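You operate a simulated robot arm through the tools that you are given. There is no shell and no other tool. Be economical: measure what you need, move in short steps, check, and stop when the job is done.

Carry out the task below with a simulated robot arm. There is one attempt and no reset: what you move stays moved.

## Task
Tighten the vent screw named on the card, then pump the valve tester to 1.5 bar.
Fine: use the tee spanner of the same number and put it back; shut the bleed knob.

The check looks at the end state, three seconds after you hand in, the way a careful person would. Anything else that was tipped, shoved, dropped, spilled or broken makes it a failure.

## Robot
A 7-joint arm with a two-finger parallel gripper, fixed in place. Base frame: the origin is at the foot of the arm, x ahead of it, y to its left, z up; the work surface is at about z = 850. Readings come in mm, degrees, newtons and seconds.
With the tool pointing down near the work surface it reaches from about 300 to 700 mm from the base axis. Its first joint turns from -66.0 to 66.0 degrees. Payload 1.57 kg.
The TCP is the grasp point between the finger pads, 30 mm short of the fingertips. In the tool frame z runs along the fingers and y along their closing line. The gripper opens to 110 mm. The fingers are 24 mm wide and 12 mm thick; the gripper's body (48 by 112 mm) begins 78 mm behind the TCP.
Orientation is that of the tool frame in the base frame, as a unit quaternion [w, x, y, z]. With the fingers straight down and closing along the base's y, the tool's x points along the base's -x, its y along +y and its z along -z.

## Interface
- The arm moves only by the tool step_arm. Its argument "deltas" is a list of rows, each a list of 3 entries, a list of its own where there are three numbers: the shift along the base's x, y, z in mm, then the turn, a rotation vector about the base's x, y, z in degrees, then the closure in counts, from 0 (fully open) to 255 (shut). In form: [[[dx, dy, dz], [ax, ay, az], gripper], ...]. A call has 1 to 10 rows; each row shifts and turns the commanded pose from where the row before left it. A row lasts 0.2 s, in which the tool goes at most 50 mm and 8.6 degrees; a call with a longer step from one row to the next is refused whole, and so is a gripper value outside its range. Where a pose cannot be reached the arm comes as near as it can. A force on the tool above 40 N (or 10 N above the force at the start of the call, whichever is more), or a blocked arm, ends the call early, and 0.2 s more pass. Each finger travels about 108 mm/s and halts on what it meets, pressing with about 24 N; the grip force reading is that of the motor and also rises with nothing between the fingers. The clock runs only during rows and for 0.2 s after the last one: add rows that do not move to give the fingers time. The reply holds the time, the measured pose of the TCP, the force on the tool along the base axes, the opening and the grip force, in the units named above and with some noise.
- Cameras (640 x 400 px; columns grow to the right, rows downward): "scene" is fixed at [120.8, -403.7, 1358.9]; the picture's right is [0.98, -0.20, 0.00], its down [-0.18, -0.91, -0.36] and it looks along [0.07, 0.36, -0.93] (base axes); focal length 214 px, centre (320, 200). "wrist" rides on the gripper at [-36, 0, -80] in the tool frame; the picture's right is [0.00, -1.00, 0.00], its down [0.97, 0.00, -0.24] and it looks along [0.24, 0.00, 0.97] (tool axes); focal length 218 px, centre (320, 200).
- get_image(camera): a new picture of that camera. No time passes.
- locate(camera, pixels): there is no depth. For up to 12 entries [column, row, z] of the newest picture of that camera ("zoom" is the newest enlarged one), the place [x, y] in the base frame at which the ray of that pixel passes the height z, good to about 2 mm. No time passes.
- zoom(camera, box): a new picture of the part [left, top, right, bottom] of that camera's present view, enlarged. No time passes.
- close_job(): hands the job in; it is judged then, once.

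Work in short steps. Measure before you move; look again where a grasp or a placing could have gone wrong, and mend it. You have 80 turns and 46 pictures in all, those below and enlarged ones among them. Open the gripper and draw the arm clear of the work before you hand the job in, unless the task says otherwise; then end with one line.

The tools are called after "Call:" as name(argument=value, ...) on one line, values as JSON. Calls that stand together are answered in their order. step_arm: Moves the arm, as the interface text tells. Its arguments: {"type":"object","properties":{"deltas":{"type":"array","items":{"type":"array"}}},"required":["deltas"]} The other tools are called the same way: get_image (camera) takes a picture; locate (camera, pixels) gives the place at which the rays of pixels pass given heights; zoom (camera, box) takes an enlarged picture of a part of a camera's view; close_job () hands the job in.

At the start:

```text
clock: 0.0
eef_pos: [364.4, -227.7, 1254.9]
ee_rot: [0.0, 0.0, 1.0, 0.0]
force: [0.5, 0.2, 0.5]
gripper_width: 109.9
finger_force: 0.2
```

scene: 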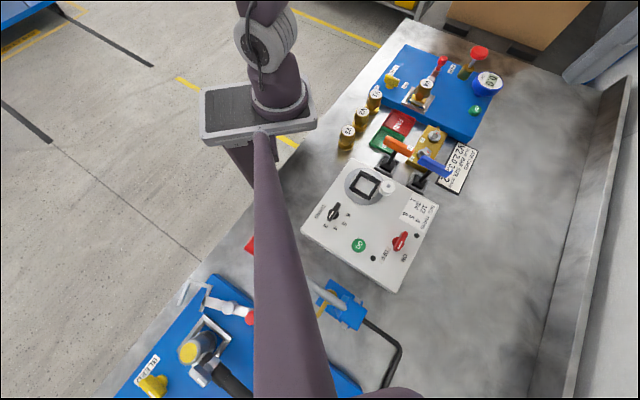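
wrist: 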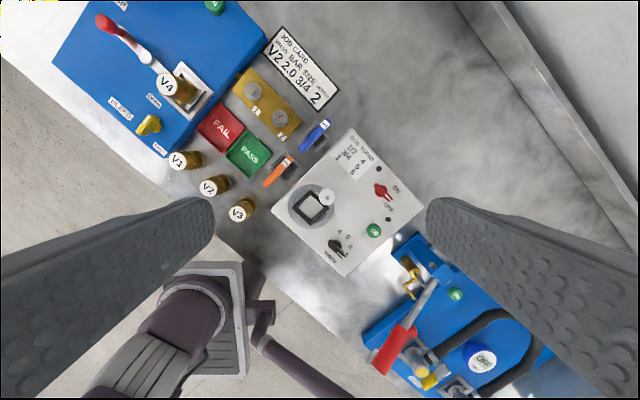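

The wrist view shows a job card near (300,70), vent screws on a yellow block near (265,105), and testers in blue at top-left and bottom-right. I zoom on these.

Call:
zoom(camera="wrist", box=[220, 20, 350, 200])

Call:
zoom(camera="wrist", box=[340, 220, 560, 400])

Call:
zoom(camera="scene", box=[330, 30, 520, 200])

Call:
zoom(camera="scene", box=[110, 230, 410, 400])

```text
2.22 times, centred on (285, 110) of wrist
```

zoom: 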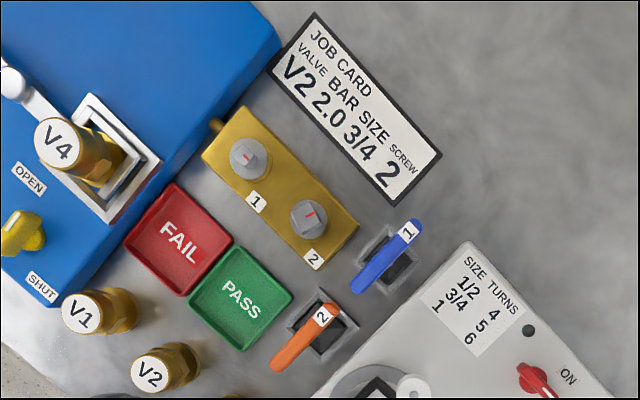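

```text
2.22 times, centred on (450, 310) of wrist
```

zoom: 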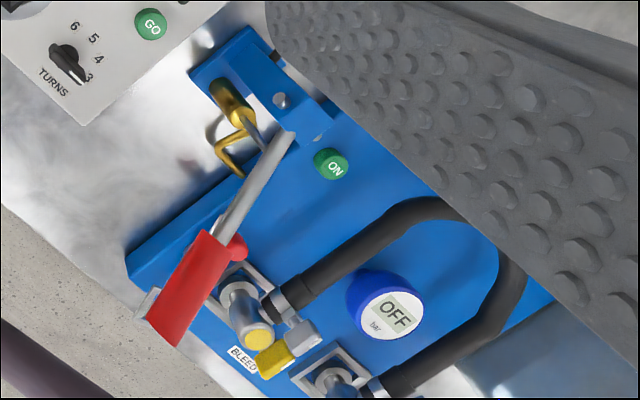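

```text
2.35 times, centred on (425, 115) of scene
```

zoom: 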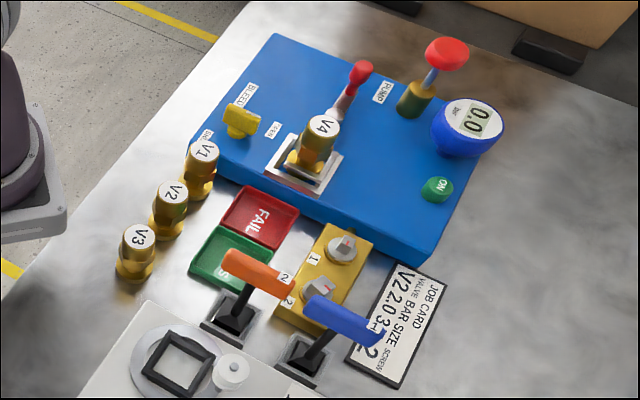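

```text
2.13 times, centred on (260, 315) of scene
```

zoom: 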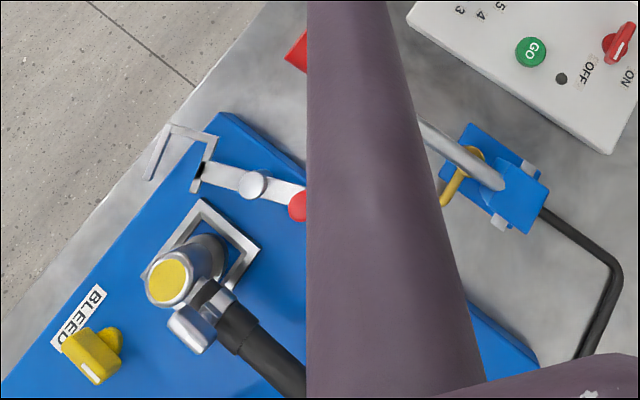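

The card reads V2 / 2.0 bar / size 3/4 / SCREW 2. So I use the orange spanner 2 on screw 2, and the task itself sets the pressure at 1.5 bar. Next I get rough positions from new wrist and scene pictures.

Call:
get_image(camera="wrist")

Call:
locate(camera="wrist", pixels=[[279, 118, 890], [253, 92, 890], [289, 163, 930], [325, 124, 930], [285, 172, 850], [168, 85, 950], [148, 125, 930], [115, 28, 950], [103, 22, 950]])

Call:
get_image(camera="scene")

Call:
locate(camera="scene", pixels=[[435, 135, 890], [424, 155, 890], [397, 147, 930], [434, 165, 930], [389, 165, 850], [416, 185, 850], [480, 53, 980], [464, 72, 930], [391, 82, 920], [489, 81, 920], [425, 87, 950], [438, 60, 930]])

```text
39 pictures are left
```

wrist: 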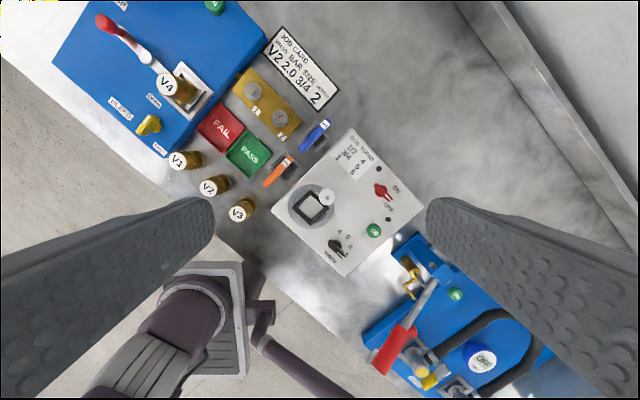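

```text
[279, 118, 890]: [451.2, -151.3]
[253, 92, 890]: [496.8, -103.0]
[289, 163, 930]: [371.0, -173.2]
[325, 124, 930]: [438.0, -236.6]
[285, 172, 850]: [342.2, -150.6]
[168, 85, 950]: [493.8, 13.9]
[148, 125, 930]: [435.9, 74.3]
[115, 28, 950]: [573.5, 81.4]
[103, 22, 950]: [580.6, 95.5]
```

```text
38 pictures are left
```

scene: 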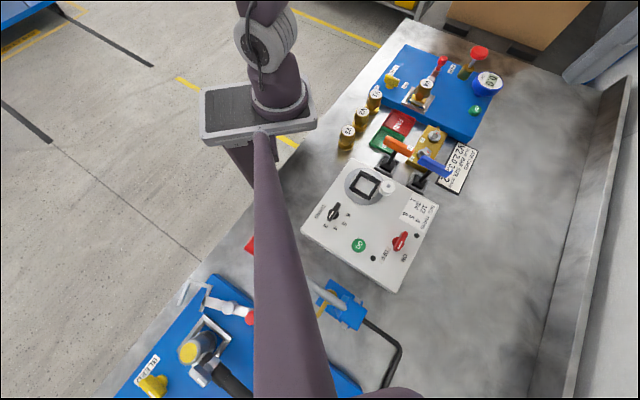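

```text
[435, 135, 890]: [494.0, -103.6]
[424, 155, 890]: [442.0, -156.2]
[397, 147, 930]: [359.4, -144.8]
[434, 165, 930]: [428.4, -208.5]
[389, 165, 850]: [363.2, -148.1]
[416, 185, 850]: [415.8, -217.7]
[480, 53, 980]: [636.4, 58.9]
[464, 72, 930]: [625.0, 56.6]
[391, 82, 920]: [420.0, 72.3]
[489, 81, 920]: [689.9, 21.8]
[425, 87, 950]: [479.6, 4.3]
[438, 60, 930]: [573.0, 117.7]
```

Scene and wrist agree roughly: screw 2 is near (447,-153) and spanner 2 near (363,-150). I move above them for a closer look.

Call:
step_arm(deltas=[[[0, 30, -40], [0, 0, 0], 0], [[0, 30, -40], [0, 0, 0], 0], [[0, 15, -40], [0, 0, 0], 0], [[0, 0, -20], [0, 0, 0], 0], [[0, 0, 0], [0, 0, 0], 0]])

Call:
get_image(camera="wrist")

```text
clock: 1.2
eef_pos: [365.7, -152.8, 1115.6]
ee_rot: [0.0, -0.001, 1.0, 0.0]
force: [-0.2, 0.6, 0.6]
gripper_width: 109.9
finger_force: 0.1
```

```text
37 pictures are left
```

wrist: 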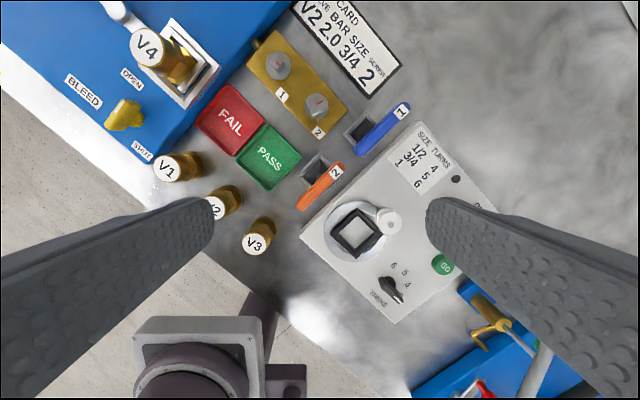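

I triangulate the bar ends of spanner 2 and the two screws between both views.

Call:
locate(camera="wrist", pixels=[[301, 206, 900], [301, 206, 950], [341, 167, 900], [341, 167, 950], [317, 104, 880], [317, 104, 900], [279, 66, 880], [279, 66, 900], [316, 168, 850], [124, 115, 900], [124, 115, 930], [147, 46, 950]])

Call:
locate(camera="scene", pixels=[[384, 139.5, 900], [384, 139.5, 950], [415, 154, 900], [415, 154, 950], [424, 153, 880], [424, 153, 900], [435, 133, 880], [435, 133, 900], [389, 167, 850], [391, 80, 900], [391, 80, 930], [426, 83, 950]])

Call:
zoom(camera="wrist", box=[230, 40, 420, 220])

Call:
zoom(camera="scene", box=[370, 110, 460, 200])

```text
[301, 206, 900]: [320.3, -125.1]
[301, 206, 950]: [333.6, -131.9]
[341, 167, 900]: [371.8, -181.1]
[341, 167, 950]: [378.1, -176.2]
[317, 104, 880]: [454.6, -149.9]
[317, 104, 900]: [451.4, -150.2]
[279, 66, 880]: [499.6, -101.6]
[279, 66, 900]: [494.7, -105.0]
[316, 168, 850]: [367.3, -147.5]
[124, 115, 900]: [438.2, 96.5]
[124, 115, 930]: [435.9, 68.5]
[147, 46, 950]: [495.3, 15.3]
```

```text
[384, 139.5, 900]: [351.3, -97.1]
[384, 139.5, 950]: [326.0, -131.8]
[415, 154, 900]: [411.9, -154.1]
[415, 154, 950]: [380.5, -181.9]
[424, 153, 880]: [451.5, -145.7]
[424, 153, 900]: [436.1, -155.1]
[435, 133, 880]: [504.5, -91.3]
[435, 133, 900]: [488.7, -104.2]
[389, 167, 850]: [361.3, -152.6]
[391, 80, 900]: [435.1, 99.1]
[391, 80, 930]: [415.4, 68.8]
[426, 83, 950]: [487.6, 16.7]
```

```text
2.22 times, centred on (325, 130) of wrist
```

zoom: 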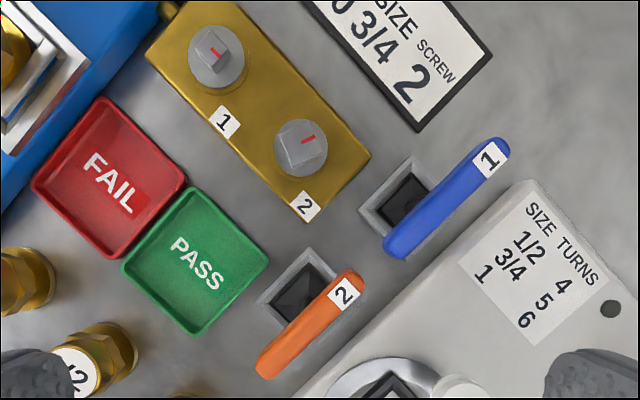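

```text
4.44 times, centred on (415, 155) of scene
```

zoom: 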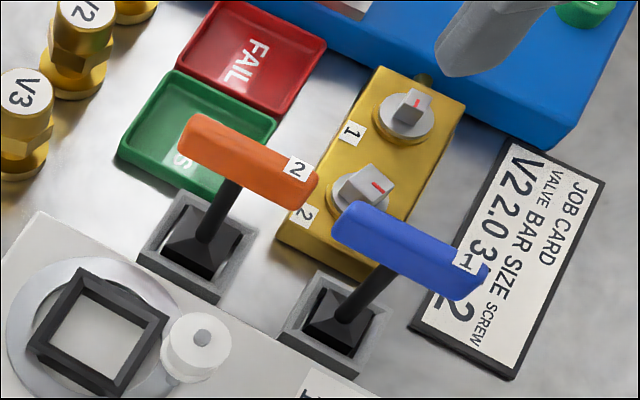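

The bar of spanner 2 sits at z≈950, centred near (356,-155) and running along (1,-1). Screw 2 is near (452,-149), z≈882. I go nearer over the screw to see how its head is oriented.

Call:
step_arm(deltas=[[[40, 0, -20], [0, 0, 0], 0], [[40, 0, -30], [0, 0, 0], 0], [[20, 0, -30], [0, 0, 0], 0], [[0, 0, 0], [0, 0, 0], 0]])

Call:
get_image(camera="wrist")

Call:
zoom(camera="wrist", box=[250, 110, 370, 230])

```text
clock: 2.2
eef_pos: [464.0, -153.6, 1036.2]
ee_rot: [0.0, 0.0, 1.0, 0.0]
force: [-0.6, 0.8, 0.8]
gripper_width: 110.0
finger_force: 0.2
```

```text
34 pictures are left
```

wrist: 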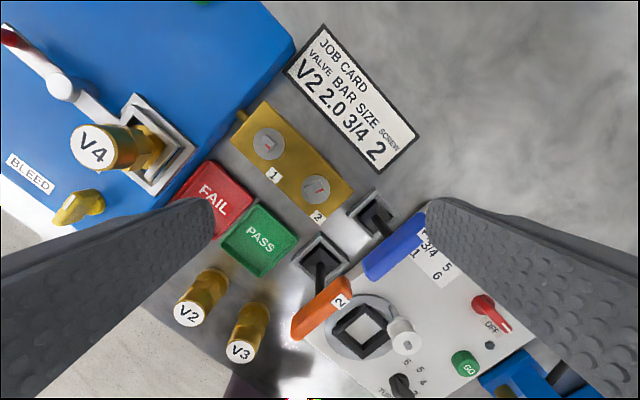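

```text
3.33 times, centred on (310, 170) of wrist
```

zoom: 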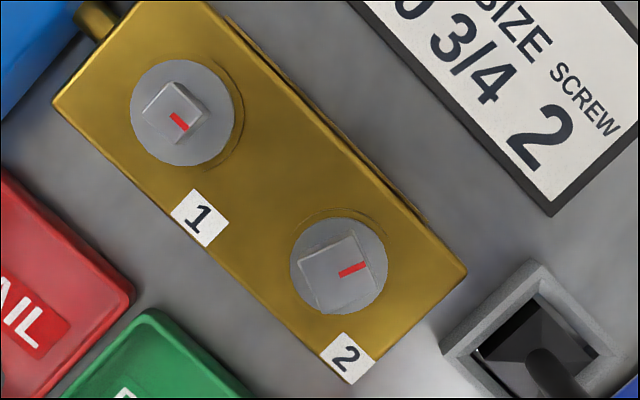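

The screw heads are square lugs, so the spanner angle must match. I zoom tightly on screw 2's lug and on the spanner's holder to measure both angles.

Call:
zoom(camera="wrist", box=[300, 170, 335, 205])

Call:
locate(camera="zoom", pixels=[[320, 200, 885], [420, 200, 885], [320, 100, 885]])

Call:
zoom(camera="wrist", box=[280, 220, 370, 350])

Call:
locate(camera="zoom", pixels=[[320, 200, 850], [420, 200, 850], [320, 100, 850], [320, 200, 950]])

```text
11.43 times, centred on (318, 188) of wrist
```

zoom: 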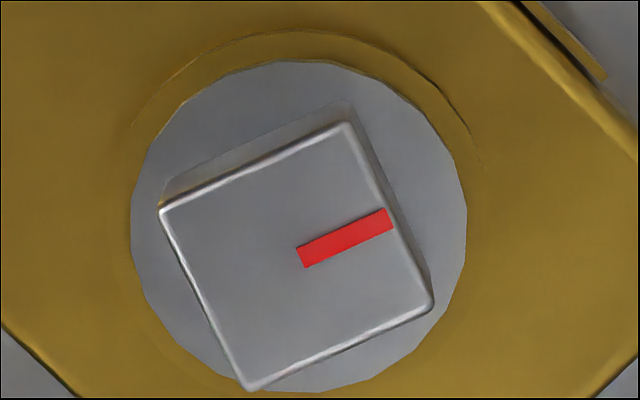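

```text
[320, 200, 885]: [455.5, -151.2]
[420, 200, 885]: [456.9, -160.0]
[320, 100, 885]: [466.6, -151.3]
```

```text
3.08 times, centred on (325, 285) of wrist
```

zoom: 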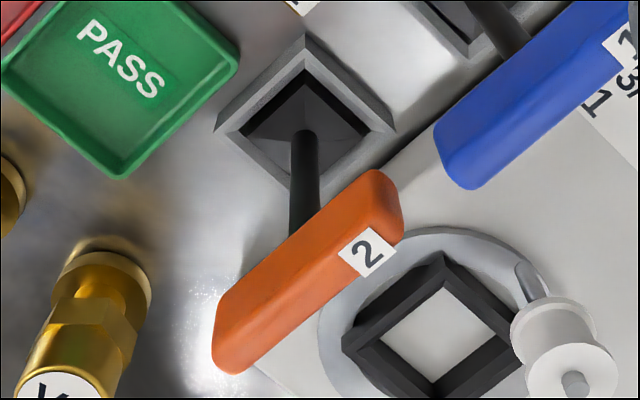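

```text
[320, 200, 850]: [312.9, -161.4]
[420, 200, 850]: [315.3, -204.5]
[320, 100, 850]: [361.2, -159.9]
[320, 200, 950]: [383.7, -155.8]
```

Lug 2 is about 19.5 mm square, at about 24.6° to the image axes, and centred near (450,-149). I check how high the gray box's parts near the spanner are, while moving to a pre-grasp above the spanner with the tool yawed -45°.

Call:
locate(camera="wrist", pixels=[[363, 325, 880], [363, 325, 920], [402, 330, 900], [402, 330, 930], [240, 352, 900], [240, 352, 930]])

Call:
locate(camera="scene", pixels=[[367, 184, 880], [367, 184, 920], [387, 187, 900], [387, 187, 930], [348, 131, 900], [348, 131, 930]])

Call:
step_arm(deltas=[[[-30, 0, 0], [0, 0, -7.5], 0], [[-30, 0, 0], [0, 0, -7.5], 0], [[-30, 0, 0], [0, 0, -7.5], 50], [[-18, 0, 0], [0, 0, -7.5], 100], [[0, -1.4, -10], [0, 0, -7.5], 116], [[0, 0, -10], [0, 0, -7.5], 116], [[0, 0, 0], [0, 0, 0], 116]])

Call:
get_image(camera="wrist")

```text
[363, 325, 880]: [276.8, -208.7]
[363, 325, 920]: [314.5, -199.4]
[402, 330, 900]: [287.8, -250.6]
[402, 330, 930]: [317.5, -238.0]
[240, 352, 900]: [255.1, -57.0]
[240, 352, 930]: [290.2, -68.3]
```

```text
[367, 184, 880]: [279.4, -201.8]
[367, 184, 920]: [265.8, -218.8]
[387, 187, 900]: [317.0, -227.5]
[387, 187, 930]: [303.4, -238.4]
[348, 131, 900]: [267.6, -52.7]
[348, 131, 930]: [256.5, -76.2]
```

```text
clock: 3.8
eef_pos: [356.0, -154.1, 1016.1]
ee_rot: [0.0, 0.384, 0.923, 0.0]
force: [0.5, -0.4, 0.3]
gripper_width: 60.0
finger_force: 0.0
```

```text
30 pictures are left
```

wrist: 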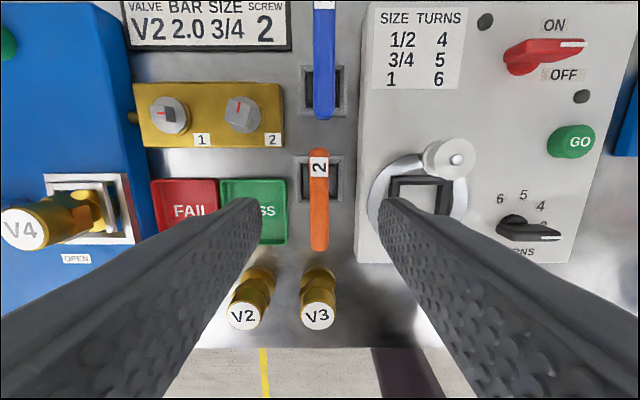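

With the tool at -45° the panel lines up square with the picture. The orange bar is centred at column 319 and the holder centre (320,178) lies on the tool axis. I descend to z≈942 and close.

Call:
step_arm(deltas=[[[0, 0, -25], [0, 0, 0], 116], [[0, 0, -25], [0, 0, 0], 116], [[0, 0, -24], [0, 0, 0], 116], [[0, 0, 0], [0, 0, 0], 116], [[0, 0, 0], [0, 0, 0], 255], [[0, 0, 0], [0, 0, 0], 255], [[0, 0, 0], [0, 0, 0], 255]])

Call:
get_image(camera="wrist")

```text
clock: 5.4
eef_pos: [356.7, -155.4, 942.0]
ee_rot: [0.0, 0.382, 0.924, 0.0]
force: [-0.3, -0.1, -0.4]
gripper_width: 13.0
finger_force: 24.1
```

```text
29 pictures are left
```

wrist: 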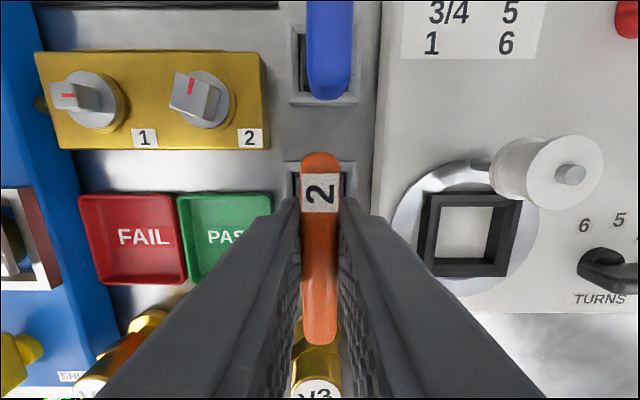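

The grip holds at 13 mm. I lift straight up 80 mm and look at the socket from the scene.

Call:
step_arm(deltas=[[[0, 0, 20], [0, 0, 0], 255], [[0, 0, 20], [0, 0, 0], 255], [[0, 0, 20], [0, 0, 0], 255], [[0, 0, 20], [0, 0, 0], 255], [[0, 0, 0], [0, 0, 0], 255]])

Call:
zoom(camera="scene", box=[350, 80, 460, 200])

```text
clock: 6.6
eef_pos: [354.9, -154.2, 1021.9]
ee_rot: [0.0, 0.382, 0.924, 0.0]
force: [0.9, -0.6, -2.0]
gripper_width: 12.9
finger_force: 24.3
```

```text
3.33 times, centred on (405, 140) of scene
```

zoom: 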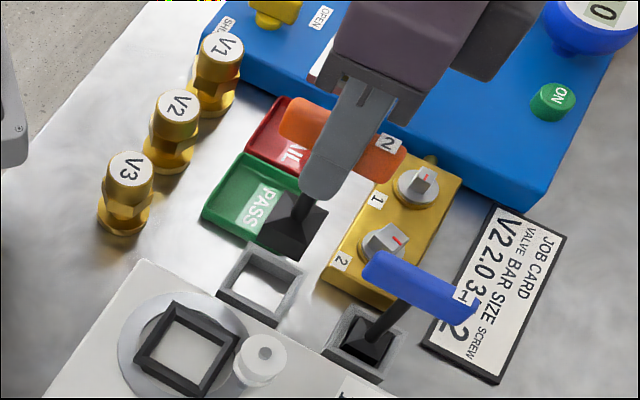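

The socket is a square black box. I take a tight wrist zoom of screw 2 from here to pin down its centre and height.

Call:
get_image(camera="wrist")

Call:
zoom(camera="wrist", box=[220, 90, 270, 140])

Call:
zoom(camera="scene", box=[409, 139, 439, 169])

```text
27 pictures are left
```

wrist: 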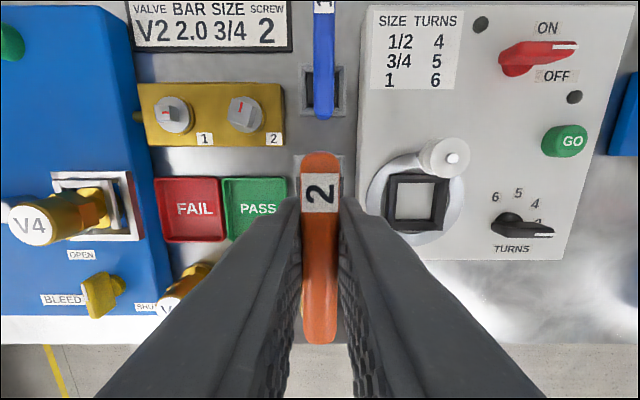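

```text
8.00 times, centred on (245, 115) of wrist
```

zoom: 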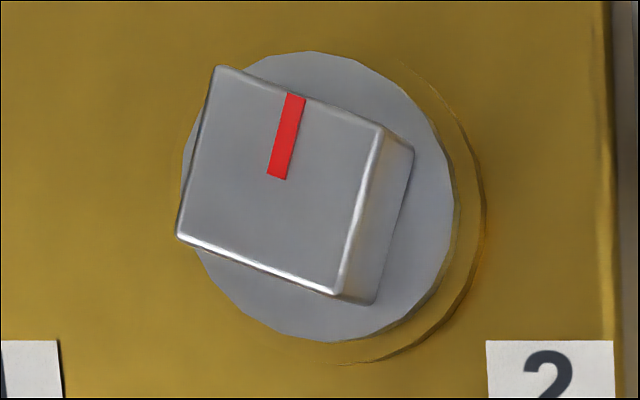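

```text
13.33 times, centred on (424, 154) of scene
```

zoom: 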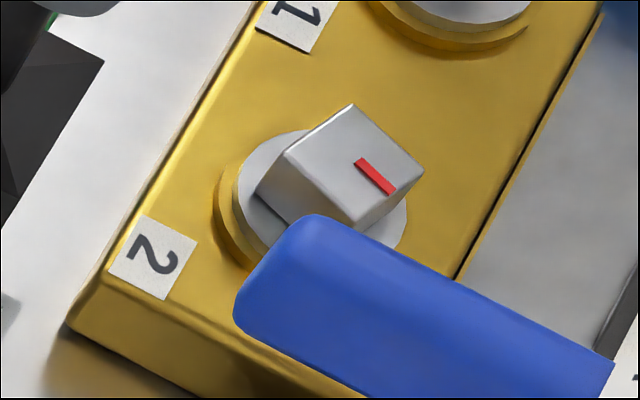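

Screw 2's lug top centre is at wrist pixel (240,112.6) and scene pixel (426.6,151.2). I find the height at which the two rays meet.

Call:
locate(camera="wrist", pixels=[[240, 112.6, 880], [240, 112.6, 890], [240, 112.6, 900], [240, 112.6, 910]])

Call:
locate(camera="scene", pixels=[[426.6, 151.2, 880], [426.6, 151.2, 890], [426.6, 151.2, 900], [426.6, 151.2, 910]])

```text
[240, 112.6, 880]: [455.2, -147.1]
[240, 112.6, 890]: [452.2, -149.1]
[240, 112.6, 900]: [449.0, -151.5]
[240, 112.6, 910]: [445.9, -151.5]
```

```text
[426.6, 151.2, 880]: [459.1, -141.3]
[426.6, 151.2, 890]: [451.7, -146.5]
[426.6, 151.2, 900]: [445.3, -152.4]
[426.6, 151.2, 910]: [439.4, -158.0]
```

The rays meet at about (450.7,-149.5), z≈894. The lug is 18.4 mm square and -20.2° from the spanner, so +69.8° also fits and leaves room to tighten clockwise. I turn +69.8° and move above it, then check.

Call:
step_arm(deltas=[[[0, 0, 10], [0, 0, 7.755], 255], [[12, 0, 0], [0, 0, 7.755], 255], [[12, 0, 0], [0, 0, 7.755], 255], [[12, 1, 0], [0, 0, 7.755], 255], [[12, 1, 0], [0, 0, 7.755], 255], [[12, 1, 0], [0, 0, 7.755], 255], [[12, 1, 0], [0, 0, 7.755], 255], [[12, 1, 0], [0, 0, 7.755], 255], [[12, 1, 0], [0, 0, 7.76], 255], [[2.7, 0, -10], [0, 0, 0], 255]])

Call:
zoom(camera="scene", box=[385, 95, 465, 175])

Call:
get_image(camera="wrist")

```text
clock: 8.8
eef_pos: [456.5, -148.1, 1021.5]
ee_rot: [0.0, -0.215, 0.977, 0.0]
force: [-0.5, -0.2, -2.1]
gripper_width: 13.0
finger_force: 23.9
```

```text
5.00 times, centred on (425, 135) of scene
```

zoom: 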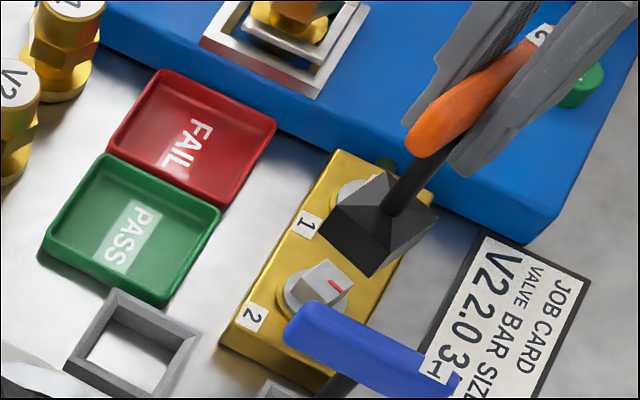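

```text
23 pictures are left
```

wrist: 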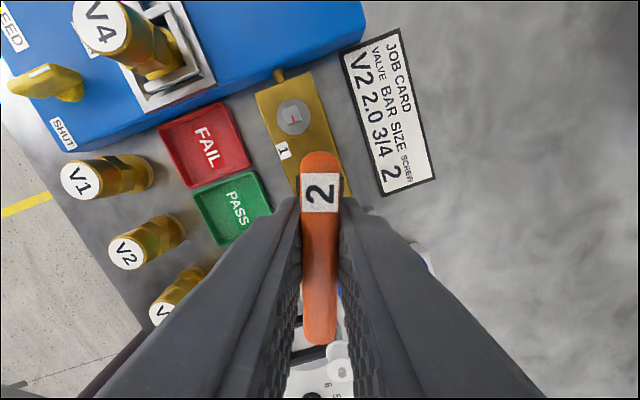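

The socket hangs over the block. I locate its bottom corners in the scene zoom, seen at (322,222), (372,277) and (437,217), for a few candidate heights.

Call:
zoom(camera="scene", box=[421, 122, 455, 156])

Call:
locate(camera="scene", pixels=[[425.4, 139.4, 930], [448.4, 138.4, 930], [435.4, 150.4, 930], [425.4, 139.4, 940], [448.4, 138.4, 940], [435.4, 150.4, 940]])

```text
11.76 times, centred on (438, 139) of scene
```

zoom: 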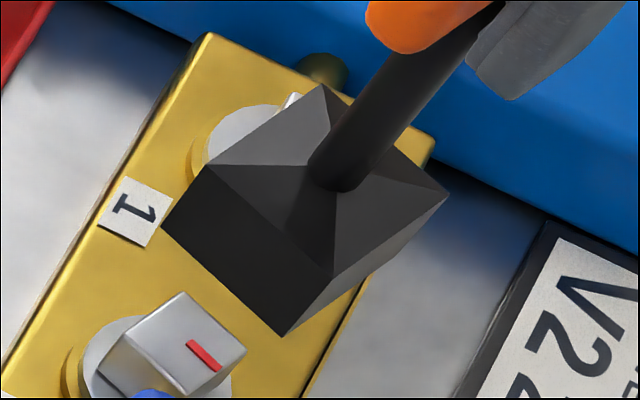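

```text
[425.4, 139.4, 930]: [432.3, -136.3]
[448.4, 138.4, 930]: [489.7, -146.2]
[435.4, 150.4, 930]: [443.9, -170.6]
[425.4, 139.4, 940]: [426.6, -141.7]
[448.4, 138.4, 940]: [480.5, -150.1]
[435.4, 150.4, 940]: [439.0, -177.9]
```

I compute the socket's true axis: the box's top-face corners are (428.4,135.9), (438.3,129.2), (448.8,138.4), (439,145.6), with bottom corners (424.6,141.6) and (434.8,150.6). The bottom should be at z≈929.5, as it stood on the table at z=850.

Call:
locate(camera="scene", pixels=[[424.56, 141.55, 929.5], [434.77, 150.56, 929.5], [428.39, 135.85, 945], [439.0, 145.6, 945], [428.39, 135.85, 952], [439.0, 145.6, 952], [438.26, 129.22, 952], [448.8, 138.4, 952], [428.39, 135.85, 958], [439.0, 145.6, 958], [438.62, 137.13, 952], [438.62, 137.13, 945]])

```text
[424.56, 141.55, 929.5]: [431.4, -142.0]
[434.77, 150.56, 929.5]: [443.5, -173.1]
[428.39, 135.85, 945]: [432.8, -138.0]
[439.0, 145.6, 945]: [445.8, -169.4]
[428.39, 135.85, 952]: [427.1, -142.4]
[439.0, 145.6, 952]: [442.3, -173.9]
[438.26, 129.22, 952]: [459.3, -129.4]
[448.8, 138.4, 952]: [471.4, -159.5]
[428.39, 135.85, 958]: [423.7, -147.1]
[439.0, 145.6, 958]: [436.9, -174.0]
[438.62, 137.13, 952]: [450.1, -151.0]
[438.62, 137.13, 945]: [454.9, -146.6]
```

The socket axis comes out at about (452.5,-149.4), and the lug at about (450.5,-149.5). I shift -2.2 mm in x and come down 33 mm to just above the lug.

Call:
step_arm(deltas=[[[-2.2, 0, -11], [0, 0, 0], 255], [[0, 0, -11], [0, 0, 0], 255], [[0, 0, -9], [0, 0, 0], 255], [[0, 0, 0], [0, 0, 0], 255]])

Call:
zoom(camera="scene", box=[410, 130, 450, 170])

```text
clock: 9.8
eef_pos: [453.0, -148.2, 991.4]
ee_rot: [0.0, -0.215, 0.977, 0.001]
force: [0.7, -0.2, -2.6]
gripper_width: 12.7
finger_force: 23.7
```

```text
10.00 times, centred on (430, 150) of scene
```

zoom: 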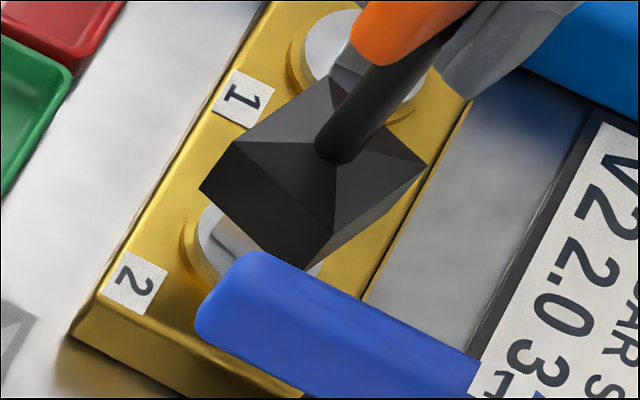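

It hangs over lug 2 with clear room to the blue bar. I go down in small steps and watch the force.

Call:
step_arm(deltas=[[[0, 0, -3], [0, 0, 0], 255], [[0, 0, -3], [0, 0, 0], 255], [[0, 0, -2], [0, 0, 0], 255], [[0, 0, 0], [0, 0, 0], 255]])

```text
clock: 10.8
eef_pos: [453.1, -148.0, 983.8]
ee_rot: [0.0, -0.215, 0.977, 0.0]
force: [-0.1, -0.7, -3.0]
gripper_width: 12.6
finger_force: 23.9
```

No contact force yet at z=983.8, so I carry on down.

Call:
step_arm(deltas=[[[0, 0, -2], [0, 0, 0], 255], [[0, 0, -2], [0, 0, 0], 255], [[0, 0, -2], [0, 0, 0], 255], [[0, 0, 0], [0, 0, 0], 255]])

```text
clock: 11.8
eef_pos: [452.6, -148.7, 976.5]
ee_rot: [0.0, -0.215, 0.977, 0.0]
force: [-0.2, 0.3, -3.0]
gripper_width: 12.8
finger_force: 23.9
```

Still free and probably over the lug. I go down further in small steps.

Call:
step_arm(deltas=[[[0, 0, -2], [0, 0, 0], 255], [[0, 0, -2], [0, 0, 0], 255], [[0, 0, -2], [0, 0, 0], 255], [[0, 0, 0], [0, 0, 0], 255]])

Call:
zoom(camera="scene", box=[410, 130, 450, 170])

```text
clock: 12.8
eef_pos: [452.9, -148.4, 969.1]
ee_rot: [0.001, -0.215, 0.977, 0.0]
force: [3.0, -0.1, -2.0]
gripper_width: 12.8
finger_force: 23.6
```

```text
10.00 times, centred on (430, 150) of scene
```

zoom: 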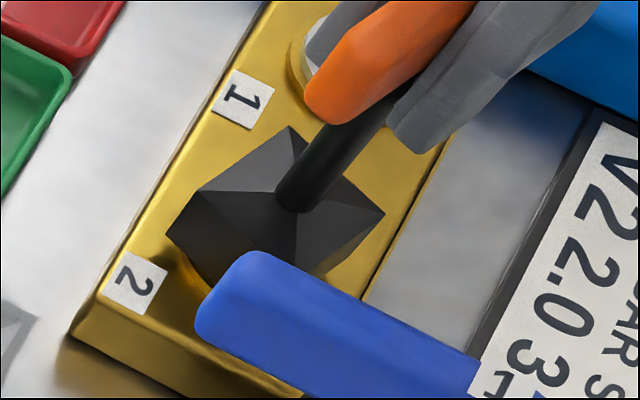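

The socket is over the lug with only a slight side force (+3 N in x). I ease +0.7 mm in x and continue down to seat it.

Call:
step_arm(deltas=[[[0.7, 0, -1], [0, 0, 0], 255], [[0, 0, -1.5], [0, 0, 0], 255], [[0, 0, -1.5], [0, 0, 0], 255], [[0, 0, 0], [0, 0, 0], 255]])

```text
clock: 13.8
eef_pos: [454.1, -148.7, 966.6]
ee_rot: [0.001, -0.215, 0.977, 0.0]
force: [-2.2, -0.7, 18.8]
gripper_width: 12.6
finger_force: 24.0
```

It is seated: 18.8 N upward at z=966.6. I relieve a bit of the push and turn clockwise about the shaft, watching for the torque to rise.

Call:
step_arm(deltas=[[[0, 0, 1.2], [0, 0, 0], 255], [[0.1, -0.4, 0], [0, 0, -6], 255], [[0.1, -0.4, 0], [0, 0, -6], 255], [[0.1, -0.4, 0], [0, 0, -6], 255], [[0, 0, 0], [0, 0, 0], 255]])

Call:
get_image(camera="wrist")

```text
clock: 15.0
eef_pos: [453.7, -150.1, 967.3]
ee_rot: [0.001, -0.058, 0.998, -0.001]
force: [7.8, 6.4, -2.4]
gripper_width: 12.9
finger_force: 23.5
```

```text
19 pictures are left
```

wrist: 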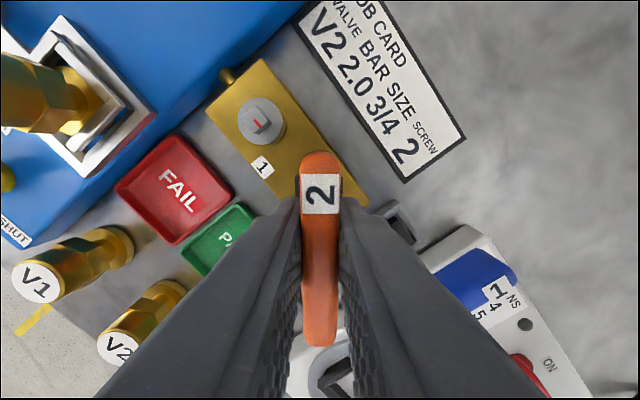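

The bar turns with the gripper (yaw now 6.7°), with a side force of about 10 N from an off-centre path. I correct by +0.6 in x and y and keep turning.

Call:
step_arm(deltas=[[[0.4, 0.2, 0], [0, 0, -6], 255], [[0.2, 0.1, 0], [0, 0, -6], 255], [[0, -0.3, 0], [0, 0, -6], 255], [[0, 0, 0], [0, 0, 0], 255]])

```text
clock: 16.0
eef_pos: [454.9, -149.5, 967.2]
ee_rot: [0.0, 0.098, 0.995, 0.0]
force: [4.9, 2.6, -1.3]
gripper_width: 12.7
finger_force: 24.1
```

Yaw is -11.2° and the side force is lower. I continue.

Call:
step_arm(deltas=[[[0.3, -0.2, 0], [0, 0, -6], 255], [[0.1, -0.2, 0], [0, 0, -6], 255], [[0, -0.3, 0], [0, 0, -6], 255], [[0, 0, 0], [0, 0, 0], 255]])

```text
clock: 17.0
eef_pos: [454.5, -149.4, 967.6]
ee_rot: [-0.001, 0.253, 0.967, 0.001]
force: [-4.2, 5.3, -4.3]
gripper_width: 13.0
finger_force: 24.3
```

Yaw is -29.3° and follows the command. I continue in smaller steps, checking for a stop.

Call:
step_arm(deltas=[[[-0.4, 0.1, 0], [0, 0, -5], 255], [[-0.2, -0.1, 0], [0, 0, -5], 255], [[-0.2, -0.2, 0], [0, 0, -5], 255], [[0, 0, 0], [0, 0, 0], 255]])

Call:
get_image(camera="wrist")

```text
clock: 18.0
eef_pos: [454.4, -149.5, 969.0]
ee_rot: [-0.001, 0.377, 0.926, 0.0]
force: [-3.8, 8.0, -1.9]
gripper_width: 12.7
finger_force: 23.7
```

```text
18 pictures are left
```

wrist: 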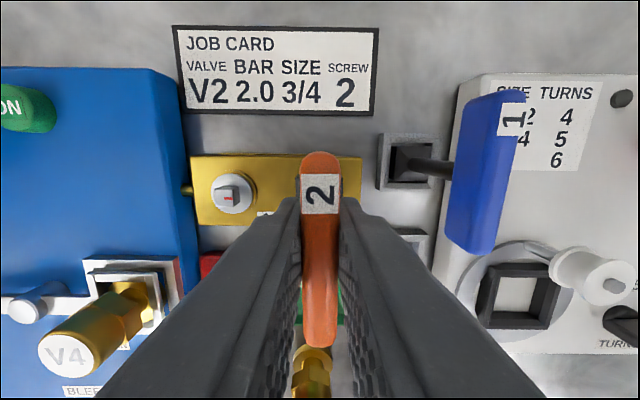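

Still turning freely at yaw -44.3° with the bar square in the fingers. I continue clockwise.

Call:
step_arm(deltas=[[[-0.4, 0.3, 0], [0, 0, -5], 255], [[-0.3, 0, 0], [0, 0, -5], 255], [[-0.3, -0.1, 0], [0, 0, -5], 255], [[0, 0, 0], [0, 0, 0], 255]])

```text
clock: 19.0
eef_pos: [453.5, -150.4, 967.1]
ee_rot: [0.001, 0.493, 0.87, 0.0]
force: [6.4, 3.5, -8.4]
gripper_width: 13.4
finger_force: 23.8
```

The opening grew to 13.4 mm and the forces changed, so perhaps the stop is near. I check whether the bar is twisting in the fingers.

Call:
zoom(camera="wrist", box=[220, 120, 420, 380])

Call:
zoom(camera="scene", box=[405, 120, 455, 170])

```text
1.54 times, centred on (320, 250) of wrist
```

zoom: 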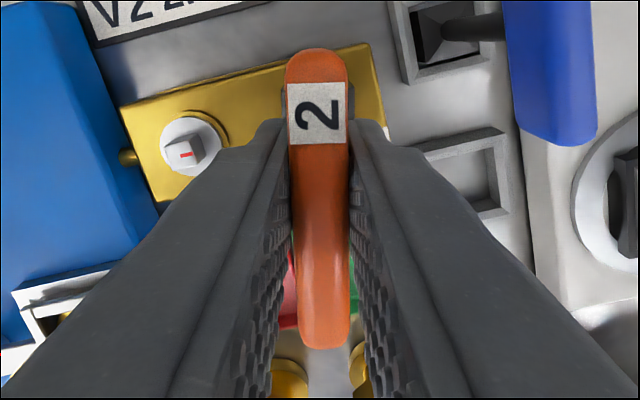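

```text
8.00 times, centred on (430, 145) of scene
```

zoom: 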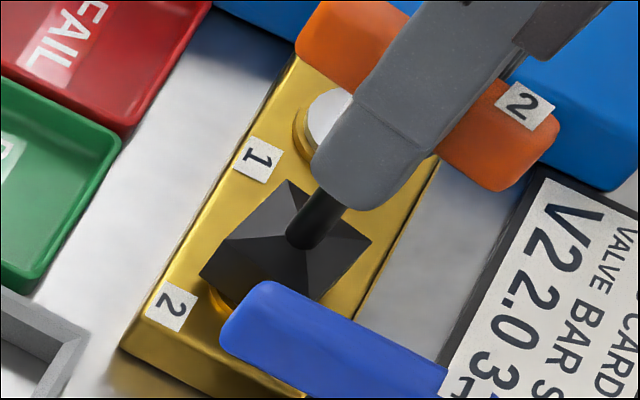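

The bar is still nearly square in the fingers, so I turn a little further with small steps.

Call:
step_arm(deltas=[[[0.2, 0.2, 0], [0, 0, -5], 255], [[-0.2, 0, 0], [0, 0, -5], 255], [[0, 0, 0], [0, 0, 0], 255]])

Call:
zoom(camera="wrist", box=[220, 120, 420, 380])

```text
clock: 19.8
eef_pos: [452.1, -150.7, 967.5]
ee_rot: [0.0, 0.568, 0.823, 0.0]
force: [3.6, 5.2, 0.1]
gripper_width: 17.7
finger_force: 23.8
```

```text
1.54 times, centred on (320, 250) of wrist
```

zoom: 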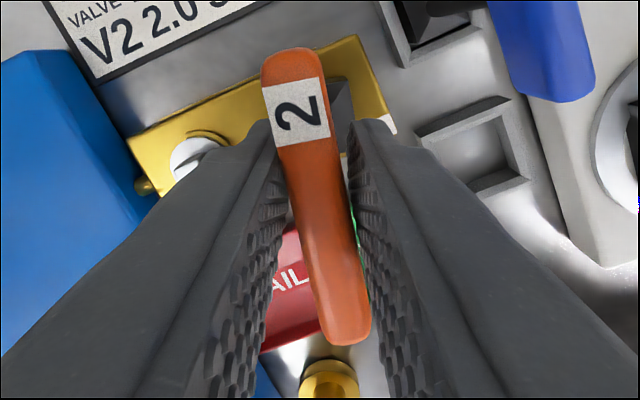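

The stop is reached: the bar stays at about -59° while the tool went to -69°, wedging the fingers to 17.7 mm, so the screw is tight. I open a little, turn the tool back to about -60° without turning the spanner, and re-grip.

Call:
step_arm(deltas=[[[0, 0, 0], [0, 0, 0], 170], [[0, 0, 0], [0, 0, 0], 170], [[0.4, -0.1, 0], [0, 0, 4.5], 170], [[0.4, -0.2, 0], [0, 0, 4.5], 170], [[0, 0, 0], [0, 0, 0], 170], [[0, 0, 0], [0, 0, 0], 255], [[0, 0, 0], [0, 0, 0], 255]])

Call:
zoom(camera="wrist", box=[220, 120, 420, 380])

```text
clock: 21.4
eef_pos: [454.1, -151.0, 967.7]
ee_rot: [0.0, 0.501, 0.865, 0.0]
force: [0.2, 0.7, 1.5]
gripper_width: 13.9
finger_force: 23.7
```

```text
1.54 times, centred on (320, 250) of wrist
```

zoom: 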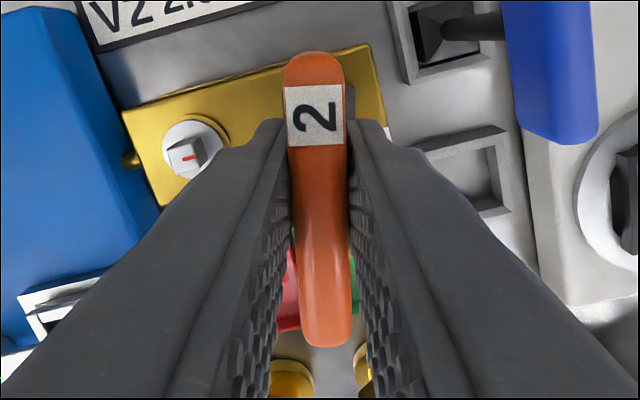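

Re-gripped with the forces near zero. I lift straight off the screw.

Call:
step_arm(deltas=[[[0, 0, 5], [0, 0, 0], 255], [[0, 0, 8], [0, 0, 0], 255], [[0, 0, 12], [0, 0, 0], 255], [[0, 0, 15], [0, 0, 0], 255], [[0, 0, 15], [0, 0, 0], 255], [[0, 0, 0], [0, 0, 0], 255]])

Call:
zoom(camera="scene", box=[365, 90, 465, 190])

```text
clock: 22.8
eef_pos: [452.8, -150.2, 1023.3]
ee_rot: [0.0, 0.502, 0.865, -0.001]
force: [0.1, 0.1, -2.0]
gripper_width: 12.7
finger_force: 23.7
```

```text
4.00 times, centred on (415, 140) of scene
```

zoom: 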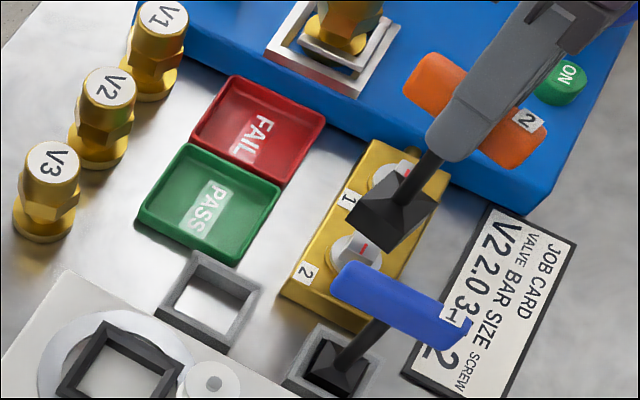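

The spanner is free of the screw. I move it back over its holder by the exact reverse shift (-97.5,-4.0), with +15.2° of yaw, raised 15 mm for clearance.

Call:
step_arm(deltas=[[[0, 0, 15], [0, 0, 0], 255], [[-19.5, -0.8, 0], [0, 0, 5], 255], [[-19.5, -0.8, 0], [0, 0, 5], 255], [[-19.5, -0.8, 0], [0, 0, 5.2], 255], [[-19.5, -0.8, 0], [0, 0, 0], 255], [[-19.5, -0.8, 0], [0, 0, 0], 255], [[0, 0, -20], [0, 0, 0], 255], [[0, 0, -12], [0, 0, 0], 255], [[0, 0, -12], [0, 0, 0], 255], [[0, 0, 0], [0, 0, 0], 255]])

Call:
zoom(camera="scene", box=[360, 115, 430, 185])

```text
clock: 25.0
eef_pos: [355.2, -155.6, 993.2]
ee_rot: [0.0, 0.382, 0.924, 0.0]
force: [0.0, 0.2, -2.3]
gripper_width: 12.4
finger_force: 24.5
```

```text
5.71 times, centred on (395, 150) of scene
```

zoom: 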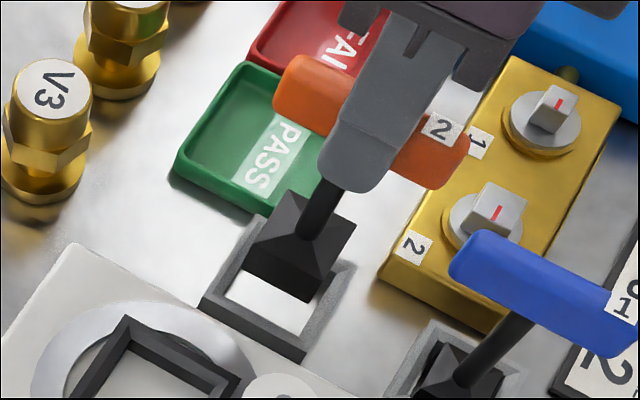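

The socket is above the holder and aligned, and both screws' red marks now point the same way. I lower it in gentle steps.

Call:
step_arm(deltas=[[[0, 0, -12], [0, 0, 0], 255], [[0, 0, -8], [0, 0, 0], 255], [[0, 0, -4], [0, 0, 0], 255], [[0, 0, -4], [0, 0, 0], 255], [[0, 0, -4], [0, 0, 0], 255], [[0, 0, -4], [0, 0, 0], 255], [[0, 0, 0], [0, 0, 0], 255]])

```text
clock: 26.6
eef_pos: [355.8, -154.0, 958.0]
ee_rot: [0.0, 0.383, 0.924, 0.0]
force: [-0.3, -0.2, -2.0]
gripper_width: 12.8
finger_force: 24.4
```

No contact at 958, so I continue down toward 942.

Call:
step_arm(deltas=[[[0, 0, -4], [0, 0, 0], 255], [[0, 0, -4], [0, 0, 0], 255], [[0, 0, -3], [0, 0, 0], 255], [[0, 0, -2], [0, 0, 0], 255], [[0, 0, -1.5], [0, 0, 0], 255], [[0, 0, 0], [0, 0, 0], 255]])

Call:
zoom(camera="scene", box=[360, 115, 430, 185])

```text
clock: 27.1
eef_pos: [356.3, -155.7, 954.4]
ee_rot: [0.002, 0.383, 0.924, 0.0]
force: [-4.8, 2.3, 12.4]
gripper_width: 12.7
finger_force: 23.7
stopped in row 2: the force on the tool passed its limit (the readings are from after the stop); the commanded pose is now the measured one
```

```text
5.71 times, centred on (395, 150) of scene
```

zoom: 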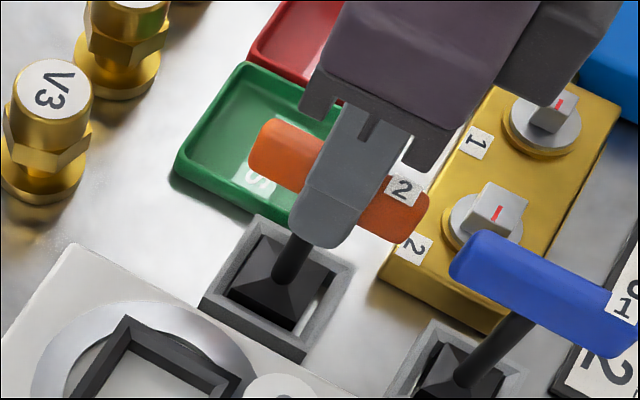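

It touched the holder's rim at z≈954 (bottom≈862). I back off 3 mm and look closely at the gap around the socket.

Call:
step_arm(deltas=[[[0, 0, 3], [0, 0, 0], 255], [[0, 0, 0], [0, 0, 0], 255]])

Call:
zoom(camera="scene", box=[374, 150, 404, 180])

```text
clock: 27.7
eef_pos: [357.1, -156.7, 957.6]
ee_rot: [0.002, 0.383, 0.924, 0.0]
force: [1.4, -0.1, -1.7]
gripper_width: 12.8
finger_force: 23.6
```

```text
13.33 times, centred on (389, 165) of scene
```

zoom: 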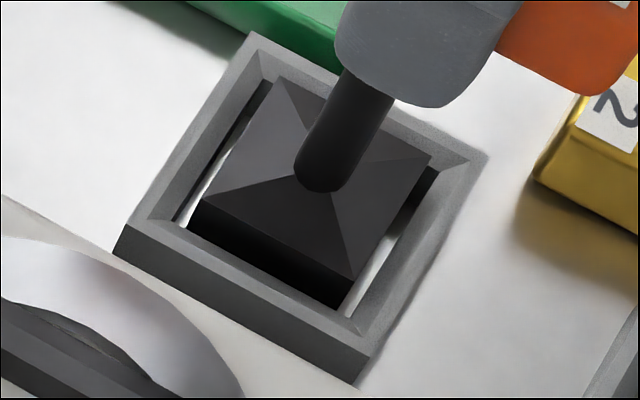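

The socket sits about 2 mm too far toward +x/-y: the left gap is ≈40 px against ≈20 px on the right, the rim pushed the tool toward -x/+y, and the pose reads (357.1,-156.7). I shift (-1.6,+2.2) and lower again.

Call:
step_arm(deltas=[[[-1.6, 2.2, 0], [0, 0, 0], 255], [[0, 0, -2], [0, 0, 0], 255], [[0, 0, -2], [0, 0, 0], 255], [[0, 0, -2], [0, 0, 0], 255], [[0, 0, -2], [0, 0, 0], 255], [[0, 0, 0], [0, 0, 0], 255]])

```text
clock: 28.5
eef_pos: [355.0, -153.1, 954.5]
ee_rot: [0.003, 0.383, 0.924, 0.001]
force: [-2.6, 2.8, 10.2]
gripper_width: 12.8
finger_force: 24.5
stopped in row 4: the force on the tool passed its limit (the readings are from after the stop); the commanded pose is now the measured one
```

Still touching. The spanner may be pitched in the pads, so I back off 3 mm and look again.

Call:
step_arm(deltas=[[[0, 0, 3], [0, 0, 0], 255], [[0, 0, 0], [0, 0, 0], 255]])

Call:
zoom(camera="scene", box=[374, 150, 404, 180])

```text
clock: 29.1
eef_pos: [356.7, -153.1, 957.7]
ee_rot: [0.003, 0.382, 0.924, 0.001]
force: [-0.3, 1.4, -2.1]
gripper_width: 12.8
finger_force: 24.4
```

```text
13.33 times, centred on (389, 165) of scene
```

zoom: 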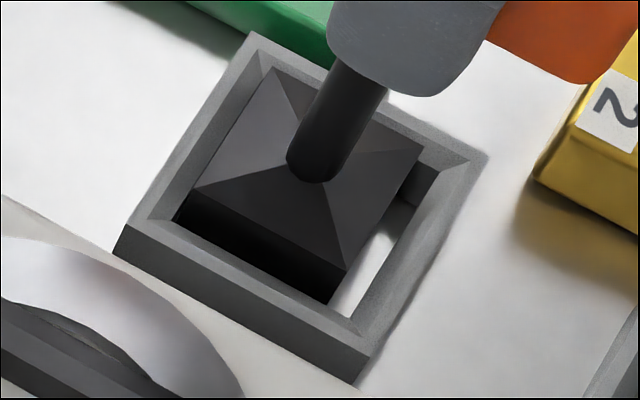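

Projecting the socket bottom (≈865.7) down onto the rim height (≈862.5) shows its near edge overlapping the near rim, while the far side has ample gap. I shift about 5 mm toward +x+y, still clear above the rim, and lower.

Call:
step_arm(deltas=[[[2, 1.7, 0], [0, 0, 0], 255], [[2, 1.6, 0], [0, 0, 0], 255], [[0, 0, -2], [0, 0, 0], 255], [[0, 0, -2], [0, 0, 0], 255], [[0, 0, -2], [0, 0, 0], 255], [[0, 0, -2], [0, 0, 0], 255], [[0, 0, 0], [0, 0, 0], 255]])

```text
clock: 30.7
eef_pos: [359.8, -151.8, 950.2]
ee_rot: [0.004, 0.383, 0.924, -0.001]
force: [-6.2, -9.8, 17.7]
gripper_width: 13.3
finger_force: 24.5
```

It is now inside the rim at 950.2, with a sideways push of (-6,-10) from the far wall. I ease back (-1.2,-1.4) and continue down.

Call:
step_arm(deltas=[[[-0.6, -0.8, 1], [0, 0, 0], 255], [[-0.6, -0.8, 0], [0, 0, 0], 255], [[0, 0, -1.5], [0, 0, 0], 255], [[0, 0, -1.5], [0, 0, 0], 255], [[0, 0, 0], [0, 0, 0], 255]])

```text
clock: 31.9
eef_pos: [358.6, -151.0, 948.6]
ee_rot: [0.004, 0.382, 0.924, 0.001]
force: [-5.4, -1.0, 17.6]
gripper_width: 13.0
finger_force: 24.2
```

Progress to 948.6, with a push of (-5,-1). I shift -1.2 in x, -0.3 in y and lower further.

Call:
step_arm(deltas=[[[-1.2, -0.3, 1], [0, 0, 0], 255], [[-0.5, -0.3, 0], [0, 0, 0], 255], [[0, 0, -1.5], [0, 0, 0], 255], [[0, 0, -1.5], [0, 0, 0], 255], [[0, 0, -1], [0, 0, 0], 255], [[0, 0, 0], [0, 0, 0], 255]])

```text
clock: 33.3
eef_pos: [357.2, -152.3, 945.3]
ee_rot: [0.004, 0.383, 0.924, 0.001]
force: [-2.8, -1.2, 18.2]
gripper_width: 13.0
finger_force: 23.7
```

Now 945.3, about 3 mm from the original height. One more nudge and I lower.

Call:
step_arm(deltas=[[[-0.7, -0.4, 1], [0, 0, 0], 255], [[-0.3, -0.2, 0], [0, 0, 0], 255], [[0, 0, -1.5], [0, 0, 0], 255], [[0, 0, -1.5], [0, 0, 0], 255], [[0, 0, -1], [0, 0, 0], 255], [[0, 0, 0], [0, 0, 0], 255]])

Call:
zoom(camera="scene", box=[371, 145, 407, 181])

```text
clock: 34.7
eef_pos: [355.6, -153.1, 943.5]
ee_rot: [0.004, 0.383, 0.924, 0.0]
force: [6.5, 0.0, 19.0]
gripper_width: 12.7
finger_force: 24.3
```

```text
11.11 times, centred on (389, 163) of scene
```

zoom: 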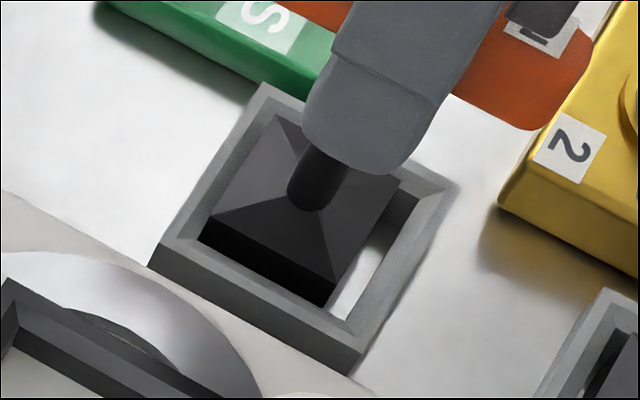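

The socket is inside the holder, near its left wall with a gap on the right. I shift (+1.5,-1.5) toward centre and press down gently to confirm it stands on the table.

Call:
step_arm(deltas=[[[0.8, -0.8, 1.5], [0, 0, 0], 255], [[0.9, -0.7, 0], [0, 0, 0], 255], [[0, 0, -1], [0, 0, 0], 255], [[0, 0, -1], [0, 0, 0], 255], [[0, 0, 0], [0, 0, 0], 255]])

```text
clock: 35.9
eef_pos: [355.9, -153.2, 942.1]
ee_rot: [0.003, 0.382, 0.924, 0.001]
force: [-1.1, 2.3, 12.6]
gripper_width: 12.5
finger_force: 23.8
```

At 942.1, the original height, with a light load: it is seated. I open the fingers and rise clear.

Call:
step_arm(deltas=[[[0, 0, 0.5], [0, 0, 0], 200], [[0, 0, 0], [0, 0, 0], 150], [[0, 0, 0], [0, 0, 0], 120], [[0, 0, 0], [0, 0, 0], 120], [[0, 0, 15], [0, 0, 0], 120], [[0, 0, 25], [0, 0, 0], 120], [[0, 0, 35], [0, 0, 0], 120], [[0, 0, 35], [0, 0, 0], 120], [[0, 0, 0], [0, 0, 0], 120]])

Call:
get_image(camera="wrist")

```text
clock: 37.9
eef_pos: [357.6, -156.3, 1052.8]
ee_rot: [0.003, 0.383, 0.924, 0.001]
force: [-0.3, 0.3, -0.1]
gripper_width: 58.4
finger_force: 0.1
```

```text
7 pictures are left
```

wrist: 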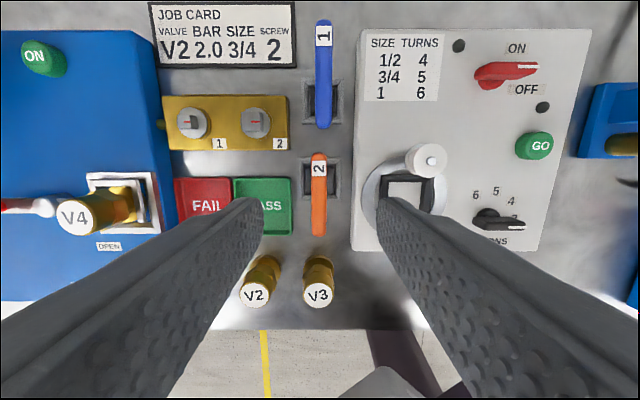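

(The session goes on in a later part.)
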